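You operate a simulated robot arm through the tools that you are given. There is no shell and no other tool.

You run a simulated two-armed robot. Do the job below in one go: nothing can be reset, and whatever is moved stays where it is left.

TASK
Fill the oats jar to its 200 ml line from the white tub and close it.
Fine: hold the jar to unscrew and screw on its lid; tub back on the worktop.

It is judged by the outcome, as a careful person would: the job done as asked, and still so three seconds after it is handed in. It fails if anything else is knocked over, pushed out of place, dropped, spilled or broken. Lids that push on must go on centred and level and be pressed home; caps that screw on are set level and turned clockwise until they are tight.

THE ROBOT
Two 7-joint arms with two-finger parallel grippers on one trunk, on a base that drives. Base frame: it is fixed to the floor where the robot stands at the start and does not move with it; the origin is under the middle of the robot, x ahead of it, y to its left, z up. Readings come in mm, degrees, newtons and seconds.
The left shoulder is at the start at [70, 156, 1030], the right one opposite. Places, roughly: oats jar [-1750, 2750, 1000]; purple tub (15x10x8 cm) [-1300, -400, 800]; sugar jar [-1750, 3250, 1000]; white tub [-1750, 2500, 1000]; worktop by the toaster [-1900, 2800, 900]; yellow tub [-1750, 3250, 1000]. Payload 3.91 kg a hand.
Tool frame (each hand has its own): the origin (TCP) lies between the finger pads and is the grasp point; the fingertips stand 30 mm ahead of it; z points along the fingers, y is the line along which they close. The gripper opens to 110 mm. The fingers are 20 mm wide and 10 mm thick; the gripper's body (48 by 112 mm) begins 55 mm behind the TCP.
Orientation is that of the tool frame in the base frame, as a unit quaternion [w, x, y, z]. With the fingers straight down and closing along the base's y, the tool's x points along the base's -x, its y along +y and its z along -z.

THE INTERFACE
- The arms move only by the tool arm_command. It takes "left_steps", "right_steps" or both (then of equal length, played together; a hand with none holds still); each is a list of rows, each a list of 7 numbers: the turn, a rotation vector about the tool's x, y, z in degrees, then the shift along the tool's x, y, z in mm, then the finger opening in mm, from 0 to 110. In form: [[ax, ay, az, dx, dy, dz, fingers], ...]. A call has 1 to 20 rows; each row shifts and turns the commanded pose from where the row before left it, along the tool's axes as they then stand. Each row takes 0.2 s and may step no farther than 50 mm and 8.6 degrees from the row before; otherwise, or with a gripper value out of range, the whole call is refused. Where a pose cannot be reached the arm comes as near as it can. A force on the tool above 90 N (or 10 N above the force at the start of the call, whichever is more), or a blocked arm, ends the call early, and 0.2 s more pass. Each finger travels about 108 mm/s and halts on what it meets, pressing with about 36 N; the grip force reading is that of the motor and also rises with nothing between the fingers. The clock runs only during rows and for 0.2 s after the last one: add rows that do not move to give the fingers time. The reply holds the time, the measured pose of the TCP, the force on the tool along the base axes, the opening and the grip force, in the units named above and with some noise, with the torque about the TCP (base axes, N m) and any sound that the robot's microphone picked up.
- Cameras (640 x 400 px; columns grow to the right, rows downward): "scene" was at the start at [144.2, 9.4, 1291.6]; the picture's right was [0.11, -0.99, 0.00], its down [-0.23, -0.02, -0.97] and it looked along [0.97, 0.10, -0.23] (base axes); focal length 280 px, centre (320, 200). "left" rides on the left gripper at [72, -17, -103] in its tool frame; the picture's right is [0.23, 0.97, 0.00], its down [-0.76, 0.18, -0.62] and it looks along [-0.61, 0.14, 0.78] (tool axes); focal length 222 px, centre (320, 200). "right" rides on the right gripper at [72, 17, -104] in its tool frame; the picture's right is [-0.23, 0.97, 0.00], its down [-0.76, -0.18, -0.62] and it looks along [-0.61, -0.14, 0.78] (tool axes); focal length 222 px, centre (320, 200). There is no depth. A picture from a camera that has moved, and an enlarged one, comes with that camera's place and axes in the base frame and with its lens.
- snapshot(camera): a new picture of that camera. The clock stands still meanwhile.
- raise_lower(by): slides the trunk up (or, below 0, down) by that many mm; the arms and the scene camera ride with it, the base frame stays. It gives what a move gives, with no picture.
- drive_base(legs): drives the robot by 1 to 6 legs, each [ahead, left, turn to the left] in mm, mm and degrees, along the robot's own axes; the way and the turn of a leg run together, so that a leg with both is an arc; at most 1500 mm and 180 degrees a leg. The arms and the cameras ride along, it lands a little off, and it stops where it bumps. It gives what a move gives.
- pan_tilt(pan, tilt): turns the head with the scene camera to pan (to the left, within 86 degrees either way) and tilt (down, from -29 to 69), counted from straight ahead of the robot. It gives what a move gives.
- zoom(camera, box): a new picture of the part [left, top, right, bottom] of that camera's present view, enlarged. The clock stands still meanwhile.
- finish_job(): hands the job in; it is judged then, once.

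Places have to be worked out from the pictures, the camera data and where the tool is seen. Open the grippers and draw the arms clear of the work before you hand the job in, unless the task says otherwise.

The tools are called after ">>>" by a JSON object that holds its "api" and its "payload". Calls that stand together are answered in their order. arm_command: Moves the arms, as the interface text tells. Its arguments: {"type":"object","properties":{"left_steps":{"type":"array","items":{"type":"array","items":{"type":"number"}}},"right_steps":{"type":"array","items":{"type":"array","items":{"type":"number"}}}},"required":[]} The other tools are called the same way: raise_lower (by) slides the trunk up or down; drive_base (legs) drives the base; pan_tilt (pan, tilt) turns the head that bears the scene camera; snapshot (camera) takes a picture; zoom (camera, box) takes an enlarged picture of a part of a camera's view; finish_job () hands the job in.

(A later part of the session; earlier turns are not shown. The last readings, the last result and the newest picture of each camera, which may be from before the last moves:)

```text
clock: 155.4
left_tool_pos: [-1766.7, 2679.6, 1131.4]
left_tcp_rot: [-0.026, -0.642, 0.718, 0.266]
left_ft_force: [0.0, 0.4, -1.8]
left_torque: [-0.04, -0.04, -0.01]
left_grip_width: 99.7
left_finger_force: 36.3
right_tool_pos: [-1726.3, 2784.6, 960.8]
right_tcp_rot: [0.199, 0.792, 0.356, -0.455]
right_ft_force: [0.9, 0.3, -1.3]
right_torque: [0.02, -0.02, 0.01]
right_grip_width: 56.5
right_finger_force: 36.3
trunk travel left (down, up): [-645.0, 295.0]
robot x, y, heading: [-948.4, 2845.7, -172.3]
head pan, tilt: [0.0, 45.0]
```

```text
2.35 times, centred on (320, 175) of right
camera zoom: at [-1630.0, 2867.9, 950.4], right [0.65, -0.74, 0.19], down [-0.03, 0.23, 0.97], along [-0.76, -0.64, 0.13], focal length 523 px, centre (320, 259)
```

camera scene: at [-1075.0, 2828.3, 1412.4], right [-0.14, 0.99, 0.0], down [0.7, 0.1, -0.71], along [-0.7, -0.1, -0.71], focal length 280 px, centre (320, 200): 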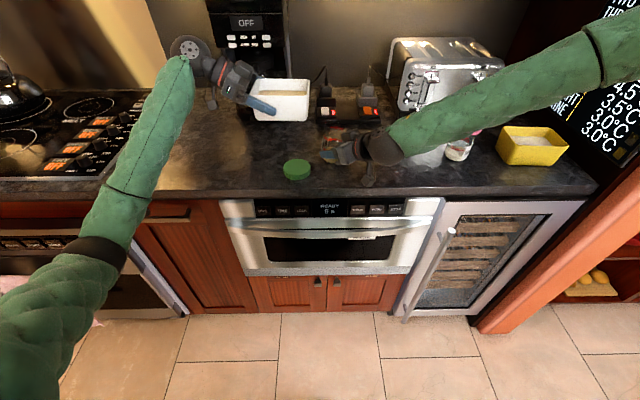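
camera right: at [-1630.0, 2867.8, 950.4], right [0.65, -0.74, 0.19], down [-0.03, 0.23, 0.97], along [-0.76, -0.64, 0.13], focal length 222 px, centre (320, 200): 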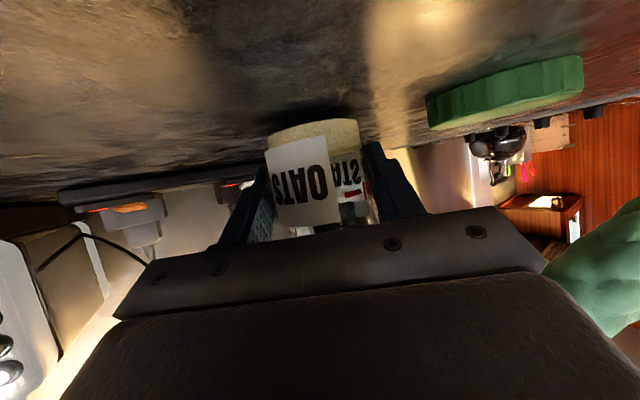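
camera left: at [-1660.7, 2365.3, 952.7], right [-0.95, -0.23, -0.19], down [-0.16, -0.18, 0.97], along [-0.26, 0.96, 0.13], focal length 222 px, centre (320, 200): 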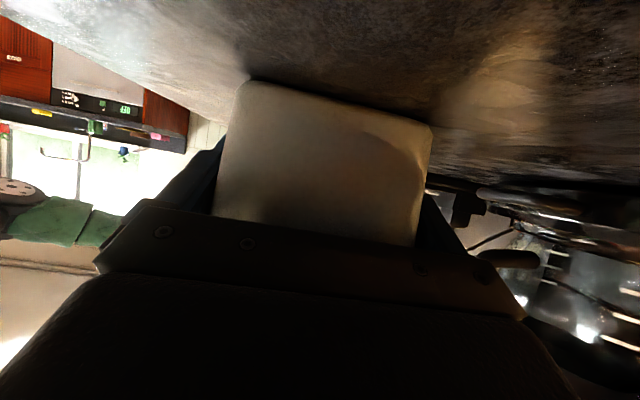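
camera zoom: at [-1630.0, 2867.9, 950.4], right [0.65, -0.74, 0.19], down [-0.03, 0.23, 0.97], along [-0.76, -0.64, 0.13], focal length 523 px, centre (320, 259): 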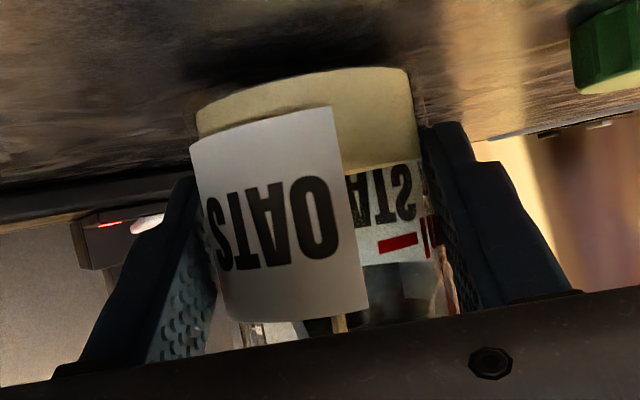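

The flow is self-limiting and thin; the level rose slightly (~55 ml). I tilt by 2° with pauses, twice, and check again.

>>> {"api": "arm_command", "payload": {"left_steps": [[-0.573, 1.637, 0.997, -2.4, -0.2, -1.0, 74], [0, 0, 0, 0, 0, 0, 74], [0, 0, 0, 0, 0, 0, 74], [0, 0, 0, 0, 0, 0, 74]]}}

>>> {"api": "zoom", "payload": {"camera": "scene", "box": [270, 70, 390, 170]}}

>>> {"api": "zoom", "payload": {"camera": "right", "box": [220, 90, 420, 260]}}

```text
clock: 156.4
left_tool_pos: [-1764.7, 2683.1, 1133.5]
left_tcp_rot: [-0.042, -0.64, 0.722, 0.26]
left_ft_force: [-0.1, -0.8, -2.1]
left_torque: [-0.04, -0.01, -0.02]
left_grip_width: 99.4
left_finger_force: 36.3
right_tool_pos: [-1724.9, 2783.8, 960.8]
right_tcp_rot: [0.2, 0.791, 0.356, -0.455]
right_ft_force: [0.4, 0.2, -0.9]
right_torque: [0.03, 0.0, -0.01]
right_grip_width: 57.1
right_finger_force: 36.0
trunk travel left (down, up): [-645.0, 295.0]
robot x, y, heading: [-945.2, 2848.0, -172.1]
head pan, tilt: [0.0, 45.0]
```

```text
4.00 times, centred on (330, 120) of scene
camera zoom: at [-1075.4, 2829.0, 1412.3], right [-0.14, 0.99, 0.0], down [0.7, 0.1, -0.71], along [-0.7, -0.1, -0.71], focal length 1120 px, centre (280, 520)
```

zoom: 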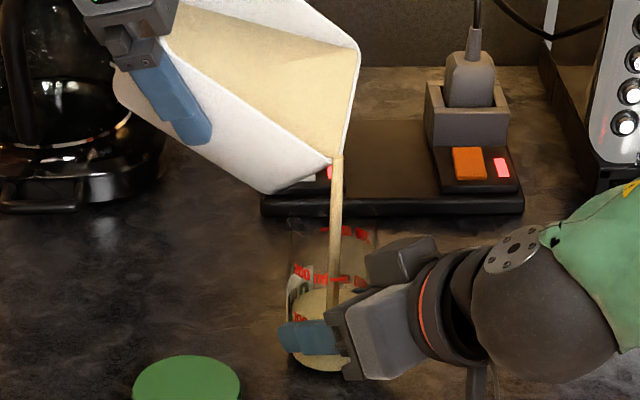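

```text
2.35 times, centred on (320, 175) of right
camera zoom: at [-1630.0, 2867.8, 950.4], right [0.65, -0.74, 0.19], down [-0.03, 0.23, 0.97], along [-0.76, -0.64, 0.13], focal length 523 px, centre (320, 259)
```

zoom: 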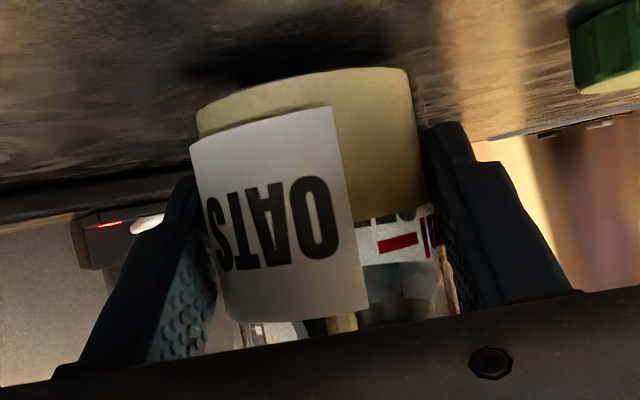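

Level is now ≈84 ml (z≈959) and flowing at perhaps 35 ml/s. I hold for about 0.8 s more.

>>> {"api": "arm_command", "payload": {"left_steps": [[0, 0, 0, 0, 0, 0, 74], [0, 0, 0, 0, 0, 0, 74], [0, 0, 0, 0, 0, 0, 74]]}}

>>> {"api": "zoom", "payload": {"camera": "scene", "box": [270, 70, 390, 170]}}

>>> {"api": "zoom", "payload": {"camera": "right", "box": [220, 90, 420, 260]}}

```text
clock: 157.2
left_tool_pos: [-1764.7, 2683.0, 1134.1]
left_tcp_rot: [-0.04, -0.641, 0.722, 0.259]
left_ft_force: [-0.1, 0.7, -1.5]
left_torque: [-0.01, -0.07, -0.03]
left_grip_width: 99.5
left_finger_force: 35.8
right_tool_pos: [-1727.4, 2785.1, 960.0]
right_tcp_rot: [0.199, 0.792, 0.356, -0.454]
right_ft_force: [0.6, -0.3, -0.8]
right_torque: [0.02, -0.02, 0.01]
right_grip_width: 56.8
right_finger_force: 35.9
trunk travel left (down, up): [-645.0, 295.0]
robot x, y, heading: [-943.8, 2847.9, -172.0]
head pan, tilt: [0.0, 45.0]
```

```text
4.00 times, centred on (330, 120) of scene
camera zoom: at [-1075.4, 2829.1, 1412.3], right [-0.14, 0.99, 0.0], down [0.7, 0.1, -0.71], along [-0.7, -0.1, -0.71], focal length 1120 px, centre (280, 520)
```

zoom: 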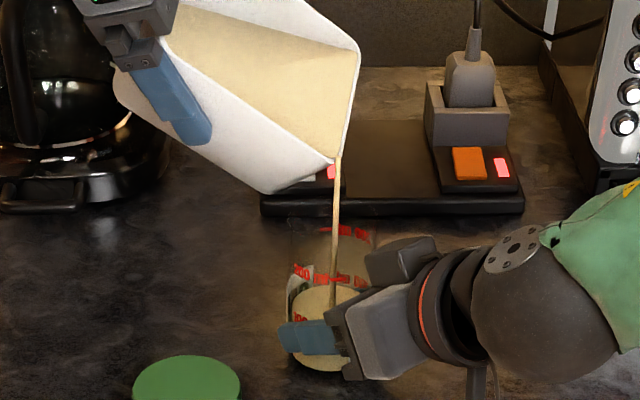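

```text
2.35 times, centred on (320, 175) of right
camera zoom: at [-1630.0, 2867.9, 950.4], right [0.65, -0.74, 0.19], down [-0.03, 0.23, 0.97], along [-0.76, -0.64, 0.13], focal length 523 px, centre (320, 259)
```

zoom: 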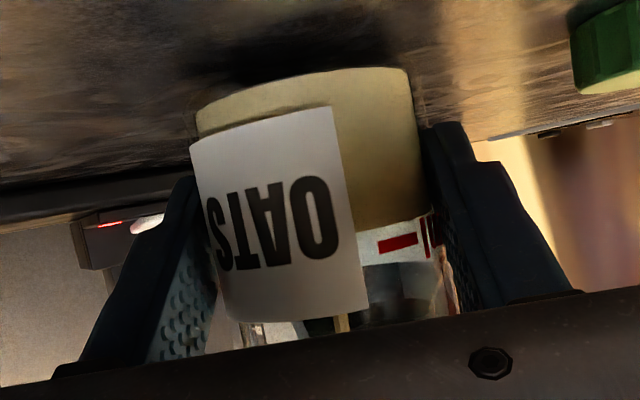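

≈92 ml, stream thinning. Next 2° and hold 1 s.

>>> {"api": "arm_command", "payload": {"left_steps": [[-0.573, 1.637, 0.997, -2.4, -0.2, -1.1, 74], [0, 0, 0, 0, 0, 0, 74], [0, 0, 0, 0, 0, 0, 74], [0, 0, 0, 0, 0, 0, 74], [0, 0, 0, 0, 0, 0, 74]]}}

>>> {"api": "zoom", "payload": {"camera": "scene", "box": [270, 70, 390, 170]}}

>>> {"api": "zoom", "payload": {"camera": "scene", "box": [305, 110, 375, 170]}}

```text
clock: 158.4
left_tool_pos: [-1764.3, 2684.0, 1133.9]
left_tcp_rot: [-0.057, -0.637, 0.726, 0.252]
left_ft_force: [0.4, 1.0, -1.8]
left_torque: [-0.02, -0.01, 0.01]
left_grip_width: 99.5
left_finger_force: 35.8
right_tool_pos: [-1725.5, 2785.2, 960.7]
right_tcp_rot: [0.199, 0.792, 0.356, -0.455]
right_ft_force: [-0.1, 0.3, -0.9]
right_torque: [0.0, 0.0, 0.0]
right_grip_width: 57.2
right_finger_force: 36.1
trunk travel left (down, up): [-645.0, 295.0]
robot x, y, heading: [-943.3, 2846.4, -172.2]
head pan, tilt: [0.0, 45.0]
```

```text
4.00 times, centred on (330, 120) of scene
camera zoom: at [-1075.5, 2829.1, 1412.3], right [-0.14, 0.99, 0.0], down [0.7, 0.1, -0.71], along [-0.7, -0.1, -0.71], focal length 1120 px, centre (280, 520)
```

zoom: 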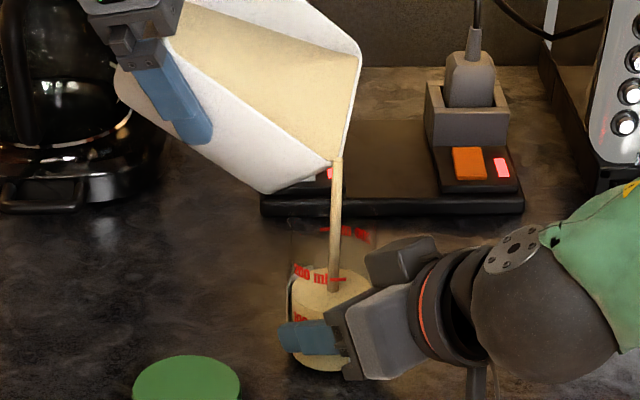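

```text
6.67 times, centred on (340, 140) of scene
camera zoom: at [-1075.5, 2829.1, 1412.3], right [-0.14, 0.99, 0.0], down [0.7, 0.1, -0.71], along [-0.7, -0.1, -0.71], focal length 1867 px, centre (187, 600)
```

zoom: 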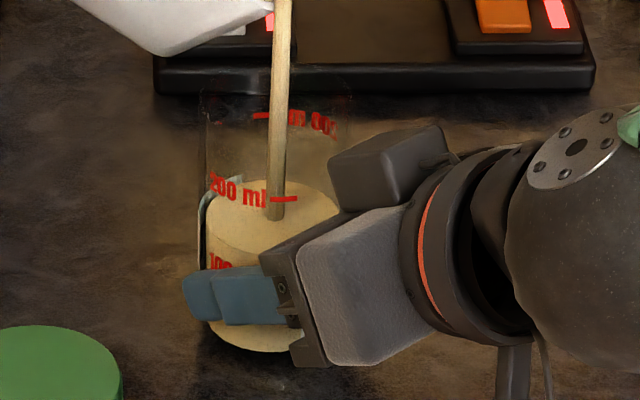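

Level ≈126 ml and still flowing. I hold 0.6 s more and re-check against the 200 ml marks (back mark at row 116 in this zoom).

>>> {"api": "arm_command", "payload": {"left_steps": [[0, 0, 0, 0, 0, 0, 74], [0, 0, 0, 0, 0, 0, 74], [0, 0, 0, 0, 0, 0, 74]]}}

>>> {"api": "zoom", "payload": {"camera": "scene", "box": [305, 110, 375, 170]}}

```text
clock: 159.2
left_tool_pos: [-1764.0, 2685.1, 1135.8]
left_tcp_rot: [-0.058, -0.637, 0.726, 0.253]
left_ft_force: [0.3, 0.1, -1.8]
left_torque: [-0.02, -0.03, -0.02]
left_grip_width: 99.5
left_finger_force: 35.8
right_tool_pos: [-1725.7, 2784.5, 960.9]
right_tcp_rot: [0.199, 0.792, 0.355, -0.455]
right_ft_force: [-0.3, -0.5, -0.9]
right_torque: [0.01, -0.03, 0.03]
right_grip_width: 56.8
right_finger_force: 35.4
trunk travel left (down, up): [-645.0, 295.0]
robot x, y, heading: [-945.5, 2850.1, -172.3]
head pan, tilt: [0.0, 45.0]
```

```text
6.67 times, centred on (340, 140) of scene
camera zoom: at [-1075.4, 2829.1, 1412.3], right [-0.14, 0.99, 0.0], down [0.7, 0.1, -0.71], along [-0.7, -0.1, -0.71], focal length 1867 px, centre (187, 600)
```

zoom: 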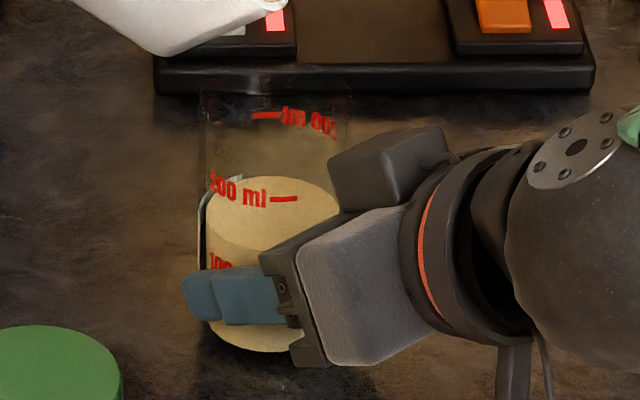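

Flow stopped at this tilt with ≈130 ml. Each 2° gives ≈37 ml, so +2° now and wait until it stops.

>>> {"api": "arm_command", "payload": {"left_steps": [[-0.573, 1.637, 0.997, -2.5, -0.2, -1.2, 74], [0, 0, 0, 0, 0, 0, 74], [0, 0, 0, 0, 0, 0, 74], [0, 0, 0, 0, 0, 0, 74], [0, 0, 0, 0, 0, 0, 74], [0, 0, 0, 0, 0, 0, 74], [0, 0, 0, 0, 0, 0, 74], [0, 0, 0, 0, 0, 0, 74]]}}

>>> {"api": "zoom", "payload": {"camera": "scene", "box": [305, 110, 375, 170]}}

>>> {"api": "zoom", "payload": {"camera": "scene", "box": [270, 70, 390, 170]}}

```text
clock: 161.0
left_tool_pos: [-1763.0, 2686.9, 1136.0]
left_tcp_rot: [-0.074, -0.634, 0.729, 0.247]
left_ft_force: [0.2, 0.4, -1.5]
left_torque: [-0.02, -0.03, -0.01]
left_grip_width: 99.5
left_finger_force: 35.7
right_tool_pos: [-1726.1, 2784.1, 961.5]
right_tcp_rot: [0.199, 0.792, 0.356, -0.454]
right_ft_force: [0.1, 0.3, -1.3]
right_torque: [0.02, -0.01, 0.0]
right_grip_width: 57.0
right_finger_force: 36.0
trunk travel left (down, up): [-645.0, 295.0]
robot x, y, heading: [-944.1, 2848.5, -172.2]
head pan, tilt: [0.0, 45.0]
```

```text
6.67 times, centred on (340, 140) of scene
camera zoom: at [-1075.4, 2829.1, 1412.3], right [-0.14, 0.99, 0.0], down [0.7, 0.1, -0.71], along [-0.7, -0.1, -0.71], focal length 1867 px, centre (187, 600)
```

zoom: 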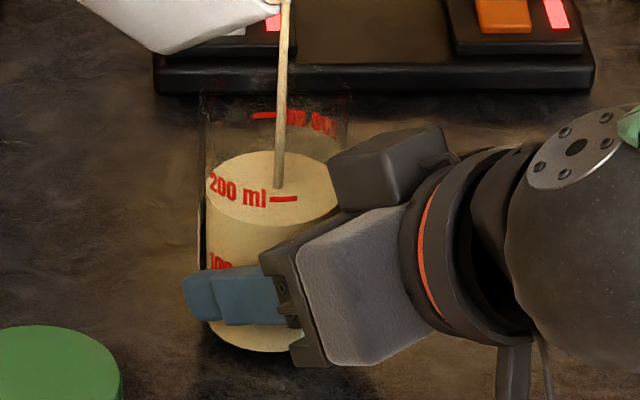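

```text
4.00 times, centred on (330, 120) of scene
camera zoom: at [-1075.4, 2829.1, 1412.3], right [-0.14, 0.99, 0.0], down [0.7, 0.1, -0.71], along [-0.7, -0.1, -0.71], focal length 1120 px, centre (280, 520)
```

zoom: 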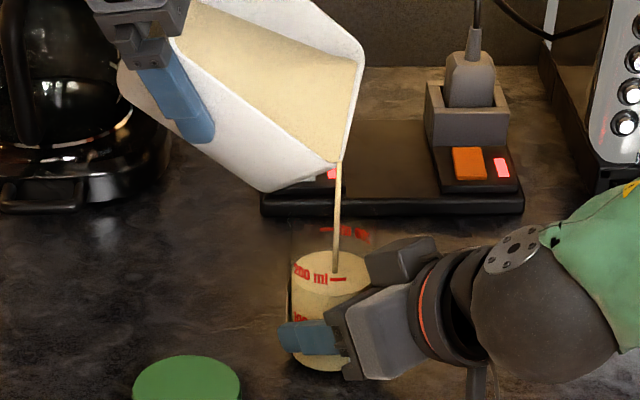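

Level ≈157 ml with a thin stream left. I wait 0.8 s more.

>>> {"api": "arm_command", "payload": {"left_steps": [[0, 0, 0, 0, 0, 0, 74], [0, 0, 0, 0, 0, 0, 74], [0, 0, 0, 0, 0, 0, 74], [0, 0, 0, 0, 0, 0, 74]]}}

>>> {"api": "zoom", "payload": {"camera": "scene", "box": [305, 110, 375, 170]}}

```text
clock: 162.0
left_tool_pos: [-1762.7, 2686.6, 1138.0]
left_tcp_rot: [-0.073, -0.634, 0.73, 0.247]
left_ft_force: [0.1, 0.0, -2.0]
left_torque: [-0.01, -0.02, 0.01]
left_grip_width: 99.4
left_finger_force: 36.0
right_tool_pos: [-1727.2, 2785.4, 961.1]
right_tcp_rot: [0.199, 0.792, 0.355, -0.454]
right_ft_force: [0.0, -0.2, -1.3]
right_torque: [-0.02, 0.01, -0.01]
right_grip_width: 56.8
right_finger_force: 36.2
trunk travel left (down, up): [-645.0, 295.0]
robot x, y, heading: [-943.3, 2852.2, -172.2]
head pan, tilt: [0.0, 45.0]
```

```text
6.67 times, centred on (340, 140) of scene
camera zoom: at [-1075.4, 2829.1, 1412.3], right [-0.14, 0.99, 0.0], down [0.7, 0.1, -0.71], along [-0.7, -0.1, -0.71], focal length 1867 px, centre (187, 600)
```

zoom: 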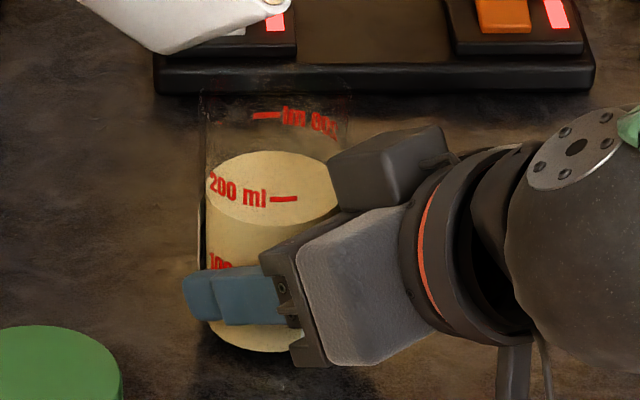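

Stopped at ≈160 ml; the surface must rise another ~34 px (back) to the 200 ml mark, and the last 2° gave 27 px. I tilt +2° and wait.

>>> {"api": "arm_command", "payload": {"left_steps": [[-0.573, 1.637, 0.997, -2.6, -0.2, -1.2, 74], [0, 0, 0, 0, 0, 0, 74], [0, 0, 0, 0, 0, 0, 74], [0, 0, 0, 0, 0, 0, 74], [0, 0, 0, 0, 0, 0, 74], [0, 0, 0, 0, 0, 0, 74], [0, 0, 0, 0, 0, 0, 74], [0, 0, 0, 0, 0, 0, 74]]}}

>>> {"api": "zoom", "payload": {"camera": "scene", "box": [305, 110, 375, 170]}}

```text
clock: 163.8
left_tool_pos: [-1760.6, 2688.1, 1138.7]
left_tcp_rot: [-0.089, -0.63, 0.733, 0.241]
left_ft_force: [-0.2, -0.5, -2.2]
left_torque: [-0.04, -0.03, -0.01]
left_grip_width: 99.4
left_finger_force: 36.0
right_tool_pos: [-1725.7, 2784.0, 961.2]
right_tcp_rot: [0.199, 0.792, 0.356, -0.455]
right_ft_force: [0.0, 0.1, -0.9]
right_torque: [0.0, -0.03, -0.02]
right_grip_width: 57.1
right_finger_force: 35.9
trunk travel left (down, up): [-645.0, 295.0]
robot x, y, heading: [-947.3, 2851.5, -172.1]
head pan, tilt: [0.0, 45.0]
```

```text
6.67 times, centred on (340, 140) of scene
camera zoom: at [-1075.4, 2829.1, 1412.3], right [-0.14, 0.99, 0.0], down [0.7, 0.1, -0.71], along [-0.7, -0.1, -0.71], focal length 1867 px, centre (187, 600)
```

zoom: 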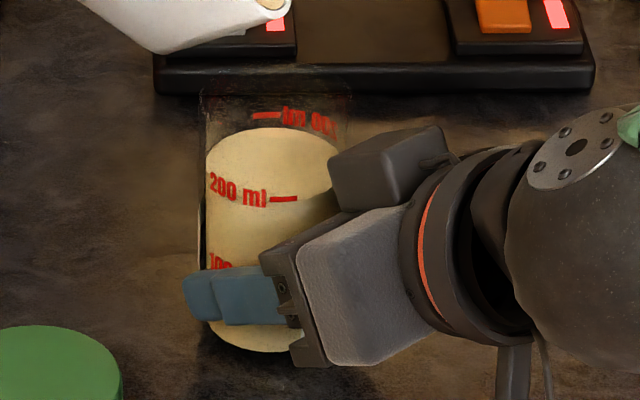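

Now very near: back edge row ≈127 (mark 116), front ≈204 (mark 198). I zoom tighter to judge.

>>> {"api": "zoom", "payload": {"camera": "scene", "box": [322, 118, 358, 148]}}

>>> {"api": "zoom", "payload": {"camera": "scene", "box": [300, 80, 370, 150]}}

```text
13.33 times, centred on (340, 133) of scene
camera zoom: at [-1075.4, 2829.1, 1412.3], right [-0.14, 0.99, 0.0], down [0.7, 0.1, -0.71], along [-0.7, -0.1, -0.71], focal length 3734 px, centre (53, 1093)
```

zoom: 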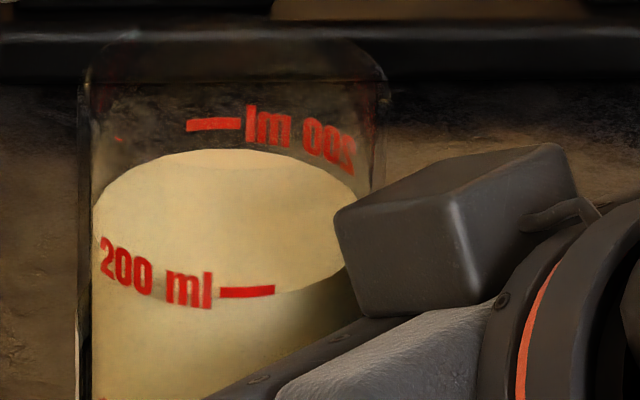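

```text
5.71 times, centred on (335, 115) of scene
camera zoom: at [-1075.4, 2829.1, 1412.3], right [-0.14, 0.99, 0.0], down [0.7, 0.1, -0.71], along [-0.7, -0.1, -0.71], focal length 1600 px, centre (234, 686)
```

zoom: 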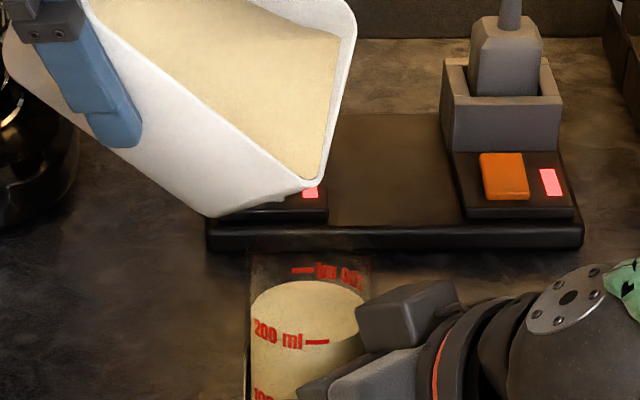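

About 190 ml: the surface is ~4 mm below the line at both front and back. I add 0.6° and wait.

>>> {"api": "arm_command", "payload": {"left_steps": [[-0.172, 0.491, 0.299, -0.8, 0, -0.4, 74], [0, 0, 0, 0, 0, 0, 74], [0, 0, 0, 0, 0, 0, 74], [0, 0, 0, 0, 0, 0, 74], [0, 0, 0, 0, 0, 0, 74]]}}

>>> {"api": "zoom", "payload": {"camera": "scene", "box": [322, 118, 358, 148]}}

>>> {"api": "zoom", "payload": {"camera": "scene", "box": [300, 80, 370, 150]}}

```text
clock: 165.0
left_tool_pos: [-1761.9, 2690.4, 1138.0]
left_tcp_rot: [-0.094, -0.63, 0.733, 0.239]
left_ft_force: [0.8, 0.1, -1.1]
left_torque: [-0.01, 0.0, 0.02]
left_grip_width: 99.1
left_finger_force: 36.1
right_tool_pos: [-1726.4, 2785.3, 961.3]
right_tcp_rot: [0.199, 0.792, 0.356, -0.454]
right_ft_force: [0.6, -0.1, -1.7]
right_torque: [0.01, -0.02, -0.01]
right_grip_width: 57.2
right_finger_force: 35.4
trunk travel left (down, up): [-645.0, 295.0]
robot x, y, heading: [-944.5, 2846.2, -172.0]
head pan, tilt: [0.0, 45.0]
```

```text
13.33 times, centred on (340, 133) of scene
camera zoom: at [-1075.4, 2829.1, 1412.3], right [-0.14, 0.99, 0.0], down [0.7, 0.1, -0.71], along [-0.7, -0.1, -0.71], focal length 3734 px, centre (53, 1093)
```

zoom: 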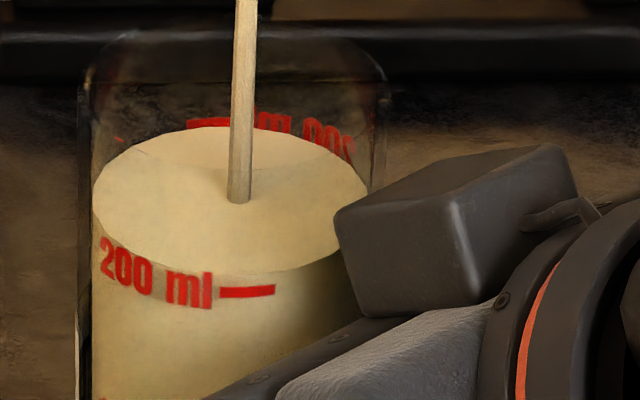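

```text
5.71 times, centred on (335, 115) of scene
camera zoom: at [-1075.4, 2829.1, 1412.3], right [-0.14, 0.99, 0.0], down [0.7, 0.1, -0.71], along [-0.7, -0.1, -0.71], focal length 1600 px, centre (234, 686)
```

zoom: 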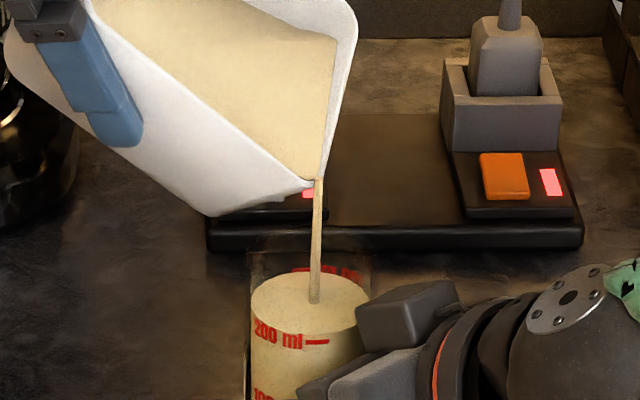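

The level has reached the line and the stream is still running, so I tilt back 8° at once, then 8° more.

>>> {"api": "arm_command", "payload": {"left_steps": [[2.29, -6.55, -3.99, 8.8, 3.5, -0.7, 74], [2.29, -6.55, -3.99, 4, 3.5, -4.0, 74], [0, 0, 0, 0, 0, 0, 74]]}}

>>> {"api": "zoom", "payload": {"camera": "scene", "box": [322, 118, 358, 148]}}

>>> {"api": "zoom", "payload": {"camera": "scene", "box": [270, 60, 390, 170]}}

```text
clock: 165.8
left_tool_pos: [-1767.5, 2675.9, 1143.6]
left_tcp_rot: [0.033, -0.651, 0.702, 0.286]
left_ft_force: [0.6, -0.6, -2.1]
left_torque: [-0.03, -0.03, -0.02]
left_grip_width: 99.5
left_finger_force: 36.6
right_tool_pos: [-1726.1, 2784.4, 962.2]
right_tcp_rot: [0.199, 0.792, 0.355, -0.455]
right_ft_force: [-0.5, 0.8, -2.1]
right_torque: [0.02, -0.02, 0.04]
right_grip_width: 57.0
right_finger_force: 35.9
trunk travel left (down, up): [-645.0, 295.0]
robot x, y, heading: [-943.3, 2849.2, -172.0]
head pan, tilt: [0.0, 45.0]
```

```text
13.33 times, centred on (340, 133) of scene
camera zoom: at [-1075.2, 2829.3, 1412.4], right [-0.14, 0.99, 0.0], down [0.7, 0.1, -0.71], along [-0.7, -0.1, -0.71], focal length 3734 px, centre (53, 1093)
```

zoom: 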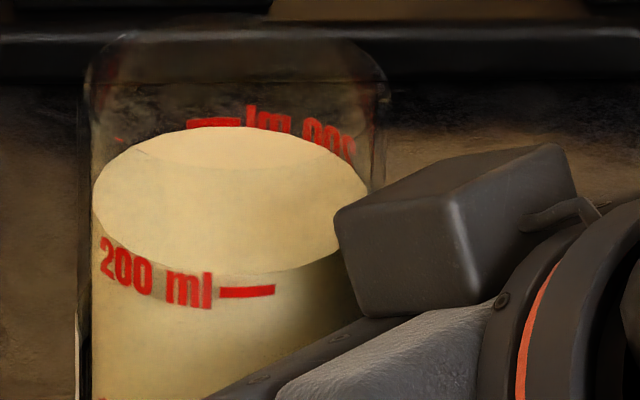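

```text
3.64 times, centred on (330, 115) of scene
camera zoom: at [-1075.2, 2829.3, 1412.4], right [-0.14, 0.99, 0.0], down [0.7, 0.1, -0.71], along [-0.7, -0.1, -0.71], focal length 1018 px, centre (284, 509)
```

zoom: 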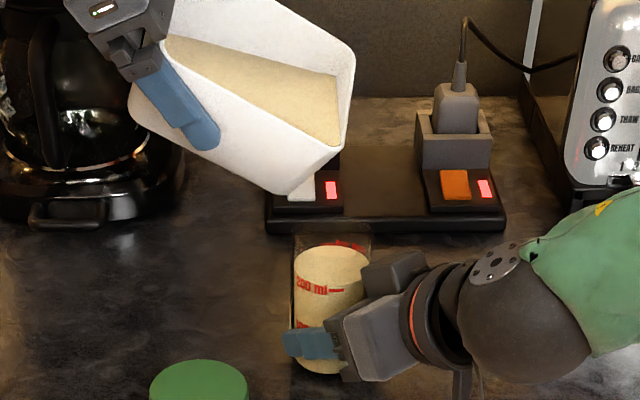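

Flow stopped with the surface right at the line (≈200–203 ml). I move the tub away to the left and up, then bring it level.

>>> {"api": "arm_command", "payload": {"left_steps": [[0, 0, 0, 24, -1.25, -18.65, 74], [0, 0, 0, 24, -1.25, -18.65, 74], [0, 0, 0, 24, -1.25, -18.65, 74], [0, 0, 0, 24, -1.25, -18.65, 74], [2.21, -6.32, -3.85, 0, 0, 0, 74], [2.21, -6.32, -3.85, 0, 0, 0, 74], [2.21, -6.32, -3.85, 0, 0, 0, 74], [2.21, -6.32, -3.85, 0, 0, 0, 74], [2.21, -6.32, -3.85, 0, 0, 0, 74], [0, 0, 0, 0, 0, 0, 74]]}}

>>> {"api": "snapshot", "payload": {"camera": "scene"}}

```text
clock: 168.0
left_tool_pos: [-1754.3, 2554.8, 1161.5]
left_tcp_rot: [-0.33, 0.649, -0.574, -0.374]
left_ft_force: [0.5, -0.3, -1.8]
left_torque: [-0.04, 0.04, 0.0]
left_grip_width: 99.4
left_finger_force: 36.1
right_tool_pos: [-1725.3, 2783.7, 961.8]
right_tcp_rot: [0.199, 0.792, 0.356, -0.454]
right_ft_force: [-0.7, 0.4, -1.9]
right_torque: [0.0, -0.01, 0.0]
right_grip_width: 57.2
right_finger_force: 35.9
trunk travel left (down, up): [-645.0, 295.0]
robot x, y, heading: [-944.0, 2853.0, -172.2]
head pan, tilt: [0.0, 45.0]
```

```text
taken
camera scene: at [-1075.2, 2829.2, 1412.4], right [-0.14, 0.99, 0.0], down [0.7, 0.1, -0.71], along [-0.7, -0.1, -0.71], focal length 280 px, centre (320, 200)
```

scene: 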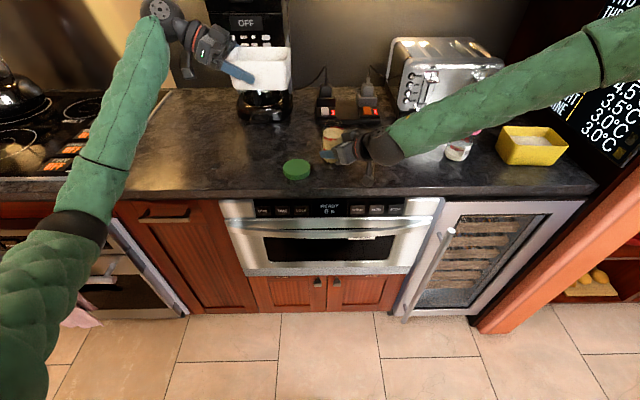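

Tub is level. I carry it back above its old place and lower it to ~14 mm above the worktop.

>>> {"api": "arm_command", "payload": {"left_steps": [[0, 0, 0, 12.2, -17.3, -21.1, 74], [0, 0, 0, 12.2, -17.3, -21.1, 74], [0, 0, 0, 12.2, -17.3, -21.1, 74], [0, 0, 0, 32, 0, 18.5, 74], [0, 0, 0, 32, 0, 18.5, 74], [0, 0, 0, 32, 0, 18.5, 74], [0, 0, 0, 32, 0, 18.5, 74], [0, 0, 0, 32, 0, 18.5, 74], [0, 0, 0, 0, 0, 0, 74]]}}

>>> {"api": "zoom", "payload": {"camera": "scene", "box": [150, 90, 310, 190]}}

```text
clock: 170.0
left_tool_pos: [-1695.1, 2490.1, 977.5]
left_tcp_rot: [-0.329, 0.65, -0.574, -0.375]
left_ft_force: [0.7, 0.0, -0.3]
left_torque: [-0.07, -0.01, 0.02]
left_grip_width: 99.3
left_finger_force: 36.1
right_tool_pos: [-1726.5, 2784.4, 960.8]
right_tcp_rot: [0.2, 0.791, 0.356, -0.455]
right_ft_force: [0.0, -0.7, -1.7]
right_torque: [0.0, 0.02, 0.01]
right_grip_width: 57.3
right_finger_force: 35.7
trunk travel left (down, up): [-645.0, 295.0]
robot x, y, heading: [-946.1, 2849.6, -172.1]
head pan, tilt: [0.0, 45.0]
```

```text
4.00 times, centred on (230, 140) of scene
camera zoom: at [-1075.2, 2829.3, 1412.4], right [-0.14, 0.99, 0.0], down [0.7, 0.1, -0.71], along [-0.7, -0.1, -0.71], focal length 1120 px, centre (680, 440)
```

zoom: 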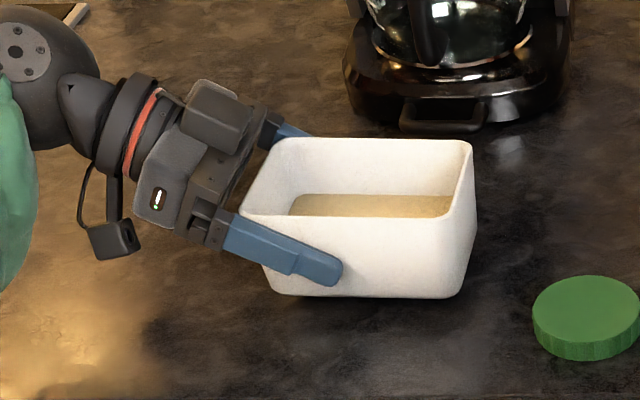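

I lower it the last millimetres, watching the vertical force.

>>> {"api": "arm_command", "payload": {"left_steps": [[0, 0, 0, 4.33, 0, 2.5, 74], [0, 0, 0, 3.46, 0, 2.0, 74], [0, 0, 0, 1.73, 0, 1.0, 74], [0, 0, 0, 0, 0, 0, 74]]}}

>>> {"api": "arm_command", "payload": {"left_steps": [[0, 0, 0, 1.73, 0, 1.0, 74], [0, 0, 0, 0.87, 0, 0.5, 74], [0, 0, 0, 0, 0, 0, 74]]}}

```text
clock: 171.0
left_tool_pos: [-1694.0, 2488.4, 966.1]
left_tcp_rot: [-0.329, 0.65, -0.574, -0.374]
left_ft_force: [-0.3, 0.6, -2.1]
left_torque: [-0.05, -0.02, 0.0]
left_grip_width: 99.2
left_finger_force: 36.5
right_tool_pos: [-1725.7, 2786.3, 961.3]
right_tcp_rot: [0.2, 0.791, 0.356, -0.455]
right_ft_force: [0.2, 0.2, -1.0]
right_torque: [0.03, 0.0, -0.03]
right_grip_width: 57.1
right_finger_force: 36.3
trunk travel left (down, up): [-645.0, 295.0]
robot x, y, heading: [-949.4, 2852.6, -172.3]
head pan, tilt: [0.0, 45.0]
```

```text
clock: 171.8
left_tool_pos: [-1694.0, 2489.2, 965.0]
left_tcp_rot: [-0.331, 0.648, -0.575, -0.373]
left_ft_force: [0.6, 0.5, -1.1]
left_torque: [-0.04, 0.0, 0.04]
left_grip_width: 99.3
left_finger_force: 36.3
right_tool_pos: [-1726.9, 2784.7, 960.8]
right_tcp_rot: [0.199, 0.792, 0.356, -0.455]
right_ft_force: [0.1, -0.1, -1.8]
right_torque: [-0.01, 0.0, 0.02]
right_grip_width: 57.3
right_finger_force: 35.4
trunk travel left (down, up): [-645.0, 295.0]
robot x, y, heading: [-944.2, 2847.9, -172.0]
head pan, tilt: [0.0, 45.0]
```

>>> {"api": "arm_command", "payload": {"left_steps": [[0, 0, 0, 1.3, 0, 0.75, 74], [0, 0, 0, 0, 0, 0, 74]]}}

>>> {"api": "arm_command", "payload": {"left_steps": [[0, 0, 0, 1.3, 0, 0.75, 74], [0, 0, 0, 0, 0, 0, 74]]}}

```text
clock: 172.4
left_tool_pos: [-1692.9, 2490.0, 962.7]
left_tcp_rot: [-0.33, 0.649, -0.574, -0.374]
left_ft_force: [0.6, -0.7, 0.9]
left_torque: [0.18, -0.05, -0.01]
left_grip_width: 99.5
left_finger_force: 35.9
right_tool_pos: [-1725.9, 2784.5, 960.7]
right_tcp_rot: [0.2, 0.791, 0.356, -0.455]
right_ft_force: [-0.1, -1.0, -1.6]
right_torque: [0.01, 0.0, -0.03]
right_grip_width: 57.2
right_finger_force: 36.0
trunk travel left (down, up): [-645.0, 295.0]
robot x, y, heading: [-945.2, 2845.3, -172.2]
head pan, tilt: [0.0, 45.0]
```

```text
clock: 173.0
left_tool_pos: [-1693.6, 2489.7, 962.0]
left_tcp_rot: [-0.33, 0.648, -0.575, -0.374]
left_ft_force: [-1.5, -4.0, 8.7]
left_torque: [0.87, -0.36, 0.01]
left_grip_width: 99.3
left_finger_force: 36.1
right_tool_pos: [-1725.5, 2783.1, 961.2]
right_tcp_rot: [0.199, 0.792, 0.356, -0.455]
right_ft_force: [-0.2, 0.4, -2.2]
right_torque: [0.0, 0.0, 0.01]
right_grip_width: 57.0
right_finger_force: 36.4
trunk travel left (down, up): [-645.0, 295.0]
robot x, y, heading: [-946.0, 2847.1, -171.9]
head pan, tilt: [0.0, 45.0]
```

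The tub stands on the worktop (+8.7 N). I relieve slightly, open the fingers fully and withdraw along the tool axis.

>>> {"api": "arm_command", "payload": {"left_steps": [[0, 0, 0, -0.9, 0, -0.5, 74], [0, 0, 0, 0, 0, 0, 100], [0, 0, 0, 0, 0, 0, 103], [0, 0, 0, 0, 0, 0, 106], [0, 0, 0, 0, 0, 0, 110], [0, 0, 0, 0, 0, 0, 110]]}}

>>> {"api": "snapshot", "payload": {"camera": "left"}}

>>> {"api": "zoom", "payload": {"camera": "scene", "box": [150, 90, 310, 190]}}

```text
clock: 174.4
left_tool_pos: [-1694.6, 2490.5, 963.0]
left_tcp_rot: [-0.33, 0.649, -0.575, -0.373]
left_ft_force: [-0.2, -0.1, 0.1]
left_torque: [-0.03, -0.03, 0.01]
left_grip_width: 110.0
left_finger_force: 0.1
right_tool_pos: [-1725.8, 2785.2, 961.8]
right_tcp_rot: [0.199, 0.792, 0.356, -0.454]
right_ft_force: [-0.1, 0.4, -0.6]
right_torque: [0.01, 0.0, 0.0]
right_grip_width: 57.0
right_finger_force: 35.8
trunk travel left (down, up): [-645.0, 295.0]
robot x, y, heading: [-946.8, 2848.0, -172.0]
head pan, tilt: [0.0, 45.0]
```

```text
taken
camera left: at [-1661.4, 2367.4, 953.0], right [-0.95, -0.23, -0.19], down [-0.16, -0.18, 0.97], along [-0.26, 0.96, 0.13], focal length 222 px, centre (320, 200)
```

left: 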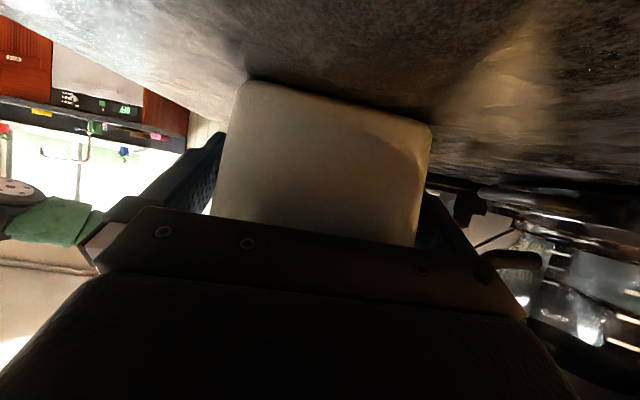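

```text
4.00 times, centred on (230, 140) of scene
camera zoom: at [-1075.2, 2829.0, 1412.3], right [-0.14, 0.99, 0.0], down [0.7, 0.1, -0.71], along [-0.7, -0.1, -0.71], focal length 1120 px, centre (680, 440)
```

zoom: 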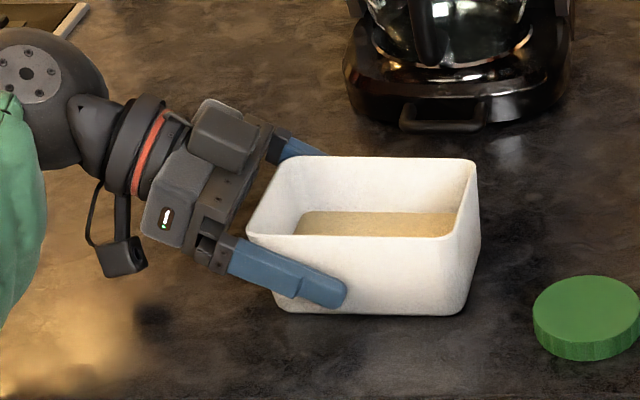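

The tub is back at its place. I withdraw the left hand along its axis, then raise it.

>>> {"api": "arm_command", "payload": {"left_steps": [[0, 0, 0, 0, 0, -15, 110], [0, 0, 0, 0, 0, -25, 110], [0, 0, 0, 0, 0, -30, 110], [0, 0, 0, 0, 0, -30, 110], [0, 0, 0, 0, 0, -10, 110], [0, 0, 0, -30.5, 0.5, -16.6, 110], [0, 0, 0, -30.5, 0.5, -16.6, 110], [0, 0, 0, -30.5, 0.5, -16.6, 110], [0, 0, 0, -30.5, 0.5, -16.6, 110], [0, 0, 0, 0, 0, 0, 110]]}}

>>> {"api": "arm_command", "payload": {"left_steps": [[0, 7.5, 0, 0, 0, 0, 110], [0, 7.5, 0, 0, 0, 0, 110], [0, 7.5, 0, 0, 0, 0, 110], [0, 7.5, 0, 0, 0, 0, 110], [0, 7.5, 0, 0, 0, 0, 110], [0, 7.5, 0, 0, 0, 0, 110], [0, 7.5, 0, 0, 0, 0, 110], [0, 7.5, 0, 0, 0, 0, 110], [0, 0, -8.26, 0, 0, 0, 110], [0, 0, -8.26, 0, 0, 0, 110], [0, 0, -8.26, 0, 0, 0, 110], [0, 0, -8.26, 0, 0, 0, 110], [0, 0, -8.26, 0, 0, 0, 110], [0, 0, -8.26, 0, 0, 0, 110], [0, 0, -8.26, 0, 0, 0, 110], [0, 0, -8.26, 0, 0, 0, 110], [0, 0, -8.26, 0, 0, 0, 110], [0, 0, -8.26, 0, 0, 0, 110], [0, 0, -8.26, 0, 0, 0, 110], [0, 0, 0, 0, 0, 0, 110]]}}

>>> {"api": "snapshot", "payload": {"camera": "scene"}}

```text
clock: 176.6
left_tool_pos: [-1685.1, 2397.6, 1156.9]
left_tcp_rot: [-0.329, 0.65, -0.574, -0.374]
left_ft_force: [-0.4, 0.0, -0.4]
left_torque: [0.03, 0.02, 0.01]
left_grip_width: 109.9
left_finger_force: 0.1
right_tool_pos: [-1725.0, 2785.4, 960.5]
right_tcp_rot: [0.199, 0.792, 0.355, -0.455]
right_ft_force: [0.4, -1.2, -1.7]
right_torque: [0.04, -0.01, -0.01]
right_grip_width: 57.1
right_finger_force: 36.0
trunk travel left (down, up): [-645.0, 295.0]
robot x, y, heading: [-944.2, 2846.9, -171.9]
head pan, tilt: [0.0, 45.0]
```

```text
clock: 180.8
left_tool_pos: [-1682.9, 2399.3, 1157.1]
left_tcp_rot: [0.001, 0.998, 0.07, 0.0]
left_ft_force: [-0.5, 0.0, -0.6]
left_torque: [-0.01, 0.03, 0.01]
left_grip_width: 109.9
left_finger_force: 0.0
right_tool_pos: [-1725.8, 2785.4, 961.6]
right_tcp_rot: [0.2, 0.792, 0.356, -0.454]
right_ft_force: [-0.4, 0.1, -1.8]
right_torque: [0.05, -0.05, 0.01]
right_grip_width: 56.9
right_finger_force: 35.6
trunk travel left (down, up): [-645.0, 295.0]
robot x, y, heading: [-949.9, 2846.6, -172.0]
head pan, tilt: [0.0, 45.0]
```

```text
taken
camera scene: at [-1075.3, 2829.0, 1412.3], right [-0.14, 0.99, 0.0], down [0.7, 0.1, -0.71], along [-0.7, -0.1, -0.71], focal length 280 px, centre (320, 200)
```

scene: 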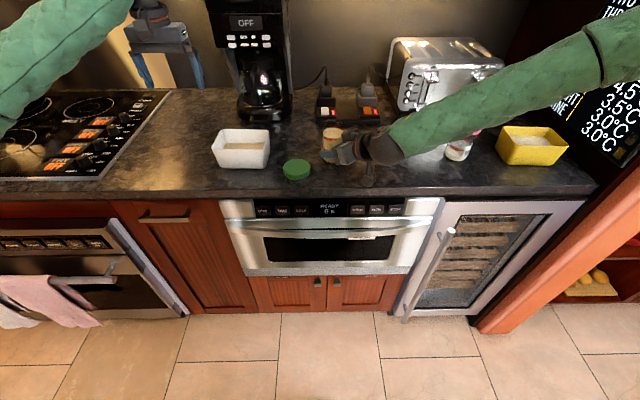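

Tub and everything else undisturbed. Now the lid: I move the left hand above it and turn the hand −89.5° so that the clockwise stroke has full range.

>>> {"api": "arm_command", "payload": {"left_steps": [[0, 0, 0, 9.05, -40, 0, 110], [0, 0, 0, 9.05, -40, 0, 110], [0, 0, 0, 9.05, -40, 0, 110], [0, 0, 0, 9.05, -40, 0, 110], [0, 0, 0, 9.05, -40, 0, 110], [0, 0, 0, 9.05, -40, 0, 110], [0, 0, 0, 9.05, -40, 0, 110], [0, 0, -8.14, 0, 0, 0, 110], [0, 0, -8.14, 0, 0, 0, 110], [0, 0, -8.14, 0, 0, 0, 110], [0, 0, -8.14, 0, 0, 0, 110], [0, 0, -8.14, 0, 0, 0, 110], [0, 0, -8.14, 0, 0, 0, 110], [0, 0, -8.14, 0, 0, 0, 110], [0, 0, -8.14, 0, 0, 0, 110], [0, 0, -8.14, 0, 0, 0, 110], [0, 0, -8.14, 0, 0, 0, 110], [0, 0, -8.14, 0, 0, 0, 110], [0, 0, 0, 0, 0, 0, 110]]}}

>>> {"api": "snapshot", "payload": {"camera": "left"}}

```text
clock: 184.8
left_tool_pos: [-1660.9, 2685.4, 1155.6]
left_tcp_rot: [0.0, 0.658, 0.753, -0.002]
left_ft_force: [0.0, -0.2, -0.3]
left_torque: [0.04, 0.01, 0.0]
left_grip_width: 109.9
left_finger_force: 0.1
right_tool_pos: [-1726.4, 2783.8, 961.1]
right_tcp_rot: [0.199, 0.792, 0.356, -0.455]
right_ft_force: [0.4, -0.4, -0.6]
right_torque: [0.04, -0.01, -0.01]
right_grip_width: 57.2
right_finger_force: 36.1
trunk travel left (down, up): [-645.0, 295.0]
robot x, y, heading: [-948.4, 2846.5, -172.1]
head pan, tilt: [0.0, 45.0]
```

```text
taken
camera left: at [-1686.2, 2755.6, 1259.7], right [0.94, 0.35, 0.0], down [0.28, -0.73, 0.63], along [0.22, -0.59, -0.78], focal length 222 px, centre (320, 200)
```

left: 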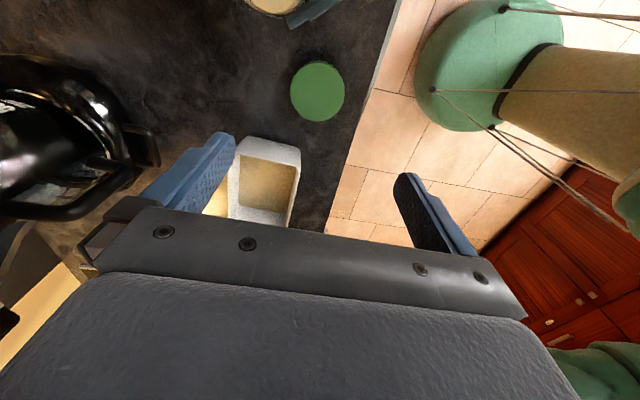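

Lid centre is ≈[1.8, −4.4] off in the tool frame. I shift, go down to ~z 1020 and re-measure.

>>> {"api": "arm_command", "payload": {"left_steps": [[0, 0, 0, 1.8, -4.4, 0, 110], [0, 0, 0, 0, 0, 45, 110], [0, 0, 0, 0, 0, 45, 110], [0, 0, 0, 0, 0, 45, 110], [0, 0, 0, 0, 0, 0, 110]]}}

>>> {"api": "snapshot", "payload": {"camera": "left"}}

>>> {"api": "zoom", "payload": {"camera": "left", "box": [220, 70, 420, 210]}}

```text
clock: 186.0
left_tool_pos: [-1664.3, 2687.2, 1014.3]
left_tcp_rot: [0.0, 0.66, 0.752, -0.002]
left_ft_force: [-0.1, 0.6, 0.3]
left_torque: [-0.03, 0.02, -0.01]
left_grip_width: 109.8
left_finger_force: 0.0
right_tool_pos: [-1726.0, 2785.6, 960.9]
right_tcp_rot: [0.2, 0.791, 0.355, -0.456]
right_ft_force: [-0.4, 0.3, -1.5]
right_torque: [-0.01, -0.06, 0.04]
right_grip_width: 56.8
right_finger_force: 36.1
trunk travel left (down, up): [-645.0, 295.0]
robot x, y, heading: [-946.6, 2847.7, -172.0]
head pan, tilt: [0.0, 45.0]
```

```text
taken
camera left: at [-1689.2, 2756.0, 1119.6], right [0.94, 0.35, 0.0], down [0.28, -0.73, 0.63], along [0.22, -0.59, -0.78], focal length 222 px, centre (320, 200)
```

left: 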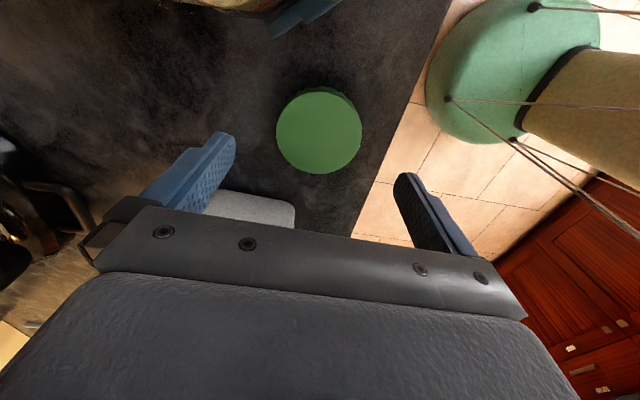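

```text
2.86 times, centred on (320, 140) of left
camera zoom: at [-1689.2, 2756.0, 1119.6], right [0.94, 0.35, 0.0], down [0.28, -0.73, 0.63], along [0.22, -0.59, -0.78], focal length 635 px, centre (320, 371)
```

zoom: 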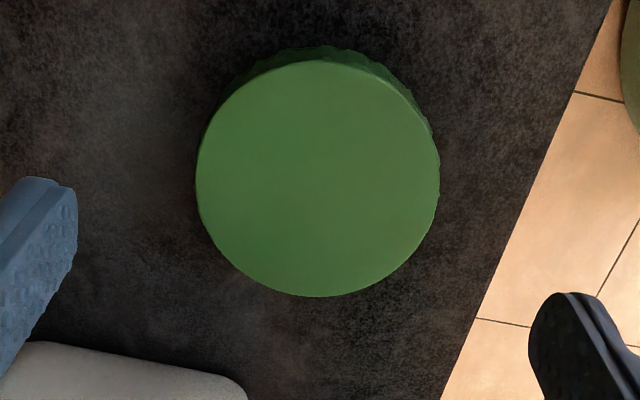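

Lid centre ≈[2.0, −1.8] off. I correct, go down to z≈955 and close on the lid.

>>> {"api": "arm_command", "payload": {"left_steps": [[0, 0, 0, 2.0, -1.8, 0, 100], [0, 0, 0, 0, 0, 25, 95], [0, 0, 0, 0, 0, 22, 95], [0, 0, 0, 0, 0, 12, 95], [0, 0, 0, 0, 0, 0, 86], [0, 0, 0, 0, 0, 0, 80], [0, 0, 0, 0, 0, 0, 76], [0, 0, 0, 0, 0, 0, 72], [0, 0, 0, 0, 0, 0, 60], [0, 0, 0, 0, 0, 0, 60], [0, 0, 0, 0, 0, 0, 60]]}}

>>> {"api": "zoom", "payload": {"camera": "scene", "box": [270, 100, 350, 190]}}

>>> {"api": "zoom", "payload": {"camera": "left", "box": [160, 60, 480, 260]}}

```text
clock: 188.4
left_tool_pos: [-1665.0, 2688.2, 962.5]
left_tcp_rot: [0.001, 0.659, 0.752, -0.001]
left_ft_force: [-0.5, 0.6, -0.1]
left_torque: [-0.01, 0.01, -0.02]
left_grip_width: 66.3
left_finger_force: 35.7
right_tool_pos: [-1725.6, 2785.9, 960.9]
right_tcp_rot: [0.199, 0.792, 0.355, -0.454]
right_ft_force: [1.0, -0.2, -1.5]
right_torque: [0.0, -0.02, -0.03]
right_grip_width: 57.0
right_finger_force: 36.5
trunk travel left (down, up): [-645.0, 295.0]
robot x, y, heading: [-946.4, 2847.2, -172.0]
head pan, tilt: [0.0, 45.0]
```

```text
4.44 times, centred on (310, 145) of scene
camera zoom: at [-1075.3, 2829.1, 1412.3], right [-0.14, 0.99, 0.0], down [0.7, 0.1, -0.71], along [-0.7, -0.1, -0.71], focal length 1245 px, centre (364, 444)
```

zoom: 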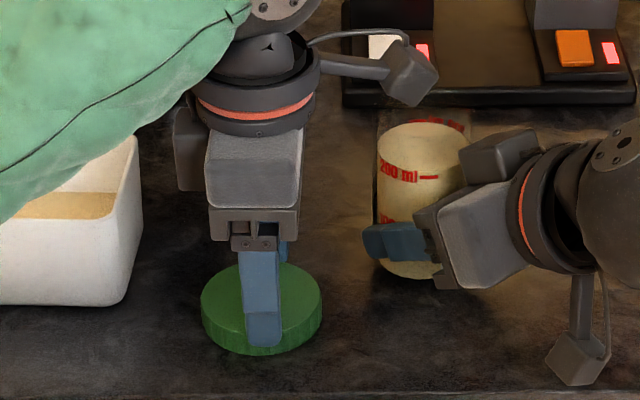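

```text
2.00 times, centred on (320, 160) of left
camera zoom: at [-1690.7, 2757.7, 1067.0], right [0.94, 0.35, 0.0], down [0.28, -0.73, 0.63], along [0.22, -0.59, -0.78], focal length 444 px, centre (320, 280)
```

zoom: 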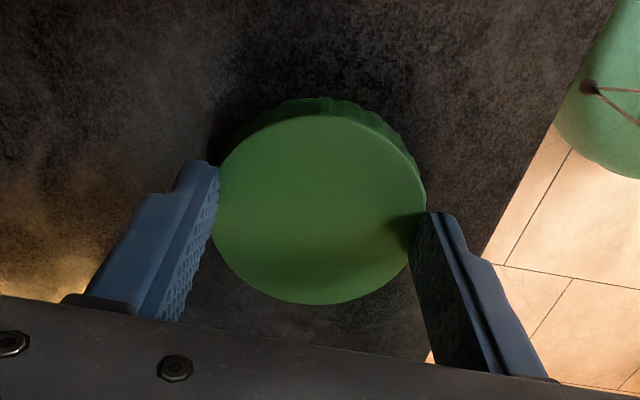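

The fingers overlap only the upper part of the lid (TCP z 962). I open slightly, go 5 mm lower, and regrip.

>>> {"api": "arm_command", "payload": {"left_steps": [[0, 0, 0, 0, 0, 0, 72], [0, 0, 0, 0, 0, 0, 78], [0, 0, 0, 0, 0, 3, 78], [0, 0, 0, 0, 0, 2, 78], [0, 0, 0, 0, 0, 0, 78], [0, 0, 0, 0, 0, 0, 74], [0, 0, 0, 0, 0, 0, 70], [0, 0, 0, 0, 0, 0, 60], [0, 0, 0, 0, 0, 0, 60], [0, 0, 0, 0, 0, 0, 60]]}}

```text
clock: 190.6
left_tool_pos: [-1666.4, 2687.0, 957.5]
left_tcp_rot: [0.001, 0.659, 0.752, -0.001]
left_ft_force: [-0.1, -0.4, 0.1]
left_torque: [0.05, 0.0, 0.0]
left_grip_width: 66.3
left_finger_force: 35.8
right_tool_pos: [-1725.9, 2784.4, 961.1]
right_tcp_rot: [0.2, 0.791, 0.356, -0.455]
right_ft_force: [-0.5, 0.8, -1.9]
right_torque: [0.0, -0.03, -0.03]
right_grip_width: 57.3
right_finger_force: 36.0
trunk travel left (down, up): [-645.0, 295.0]
robot x, y, heading: [-944.2, 2847.5, -172.2]
head pan, tilt: [0.0, 45.0]
```

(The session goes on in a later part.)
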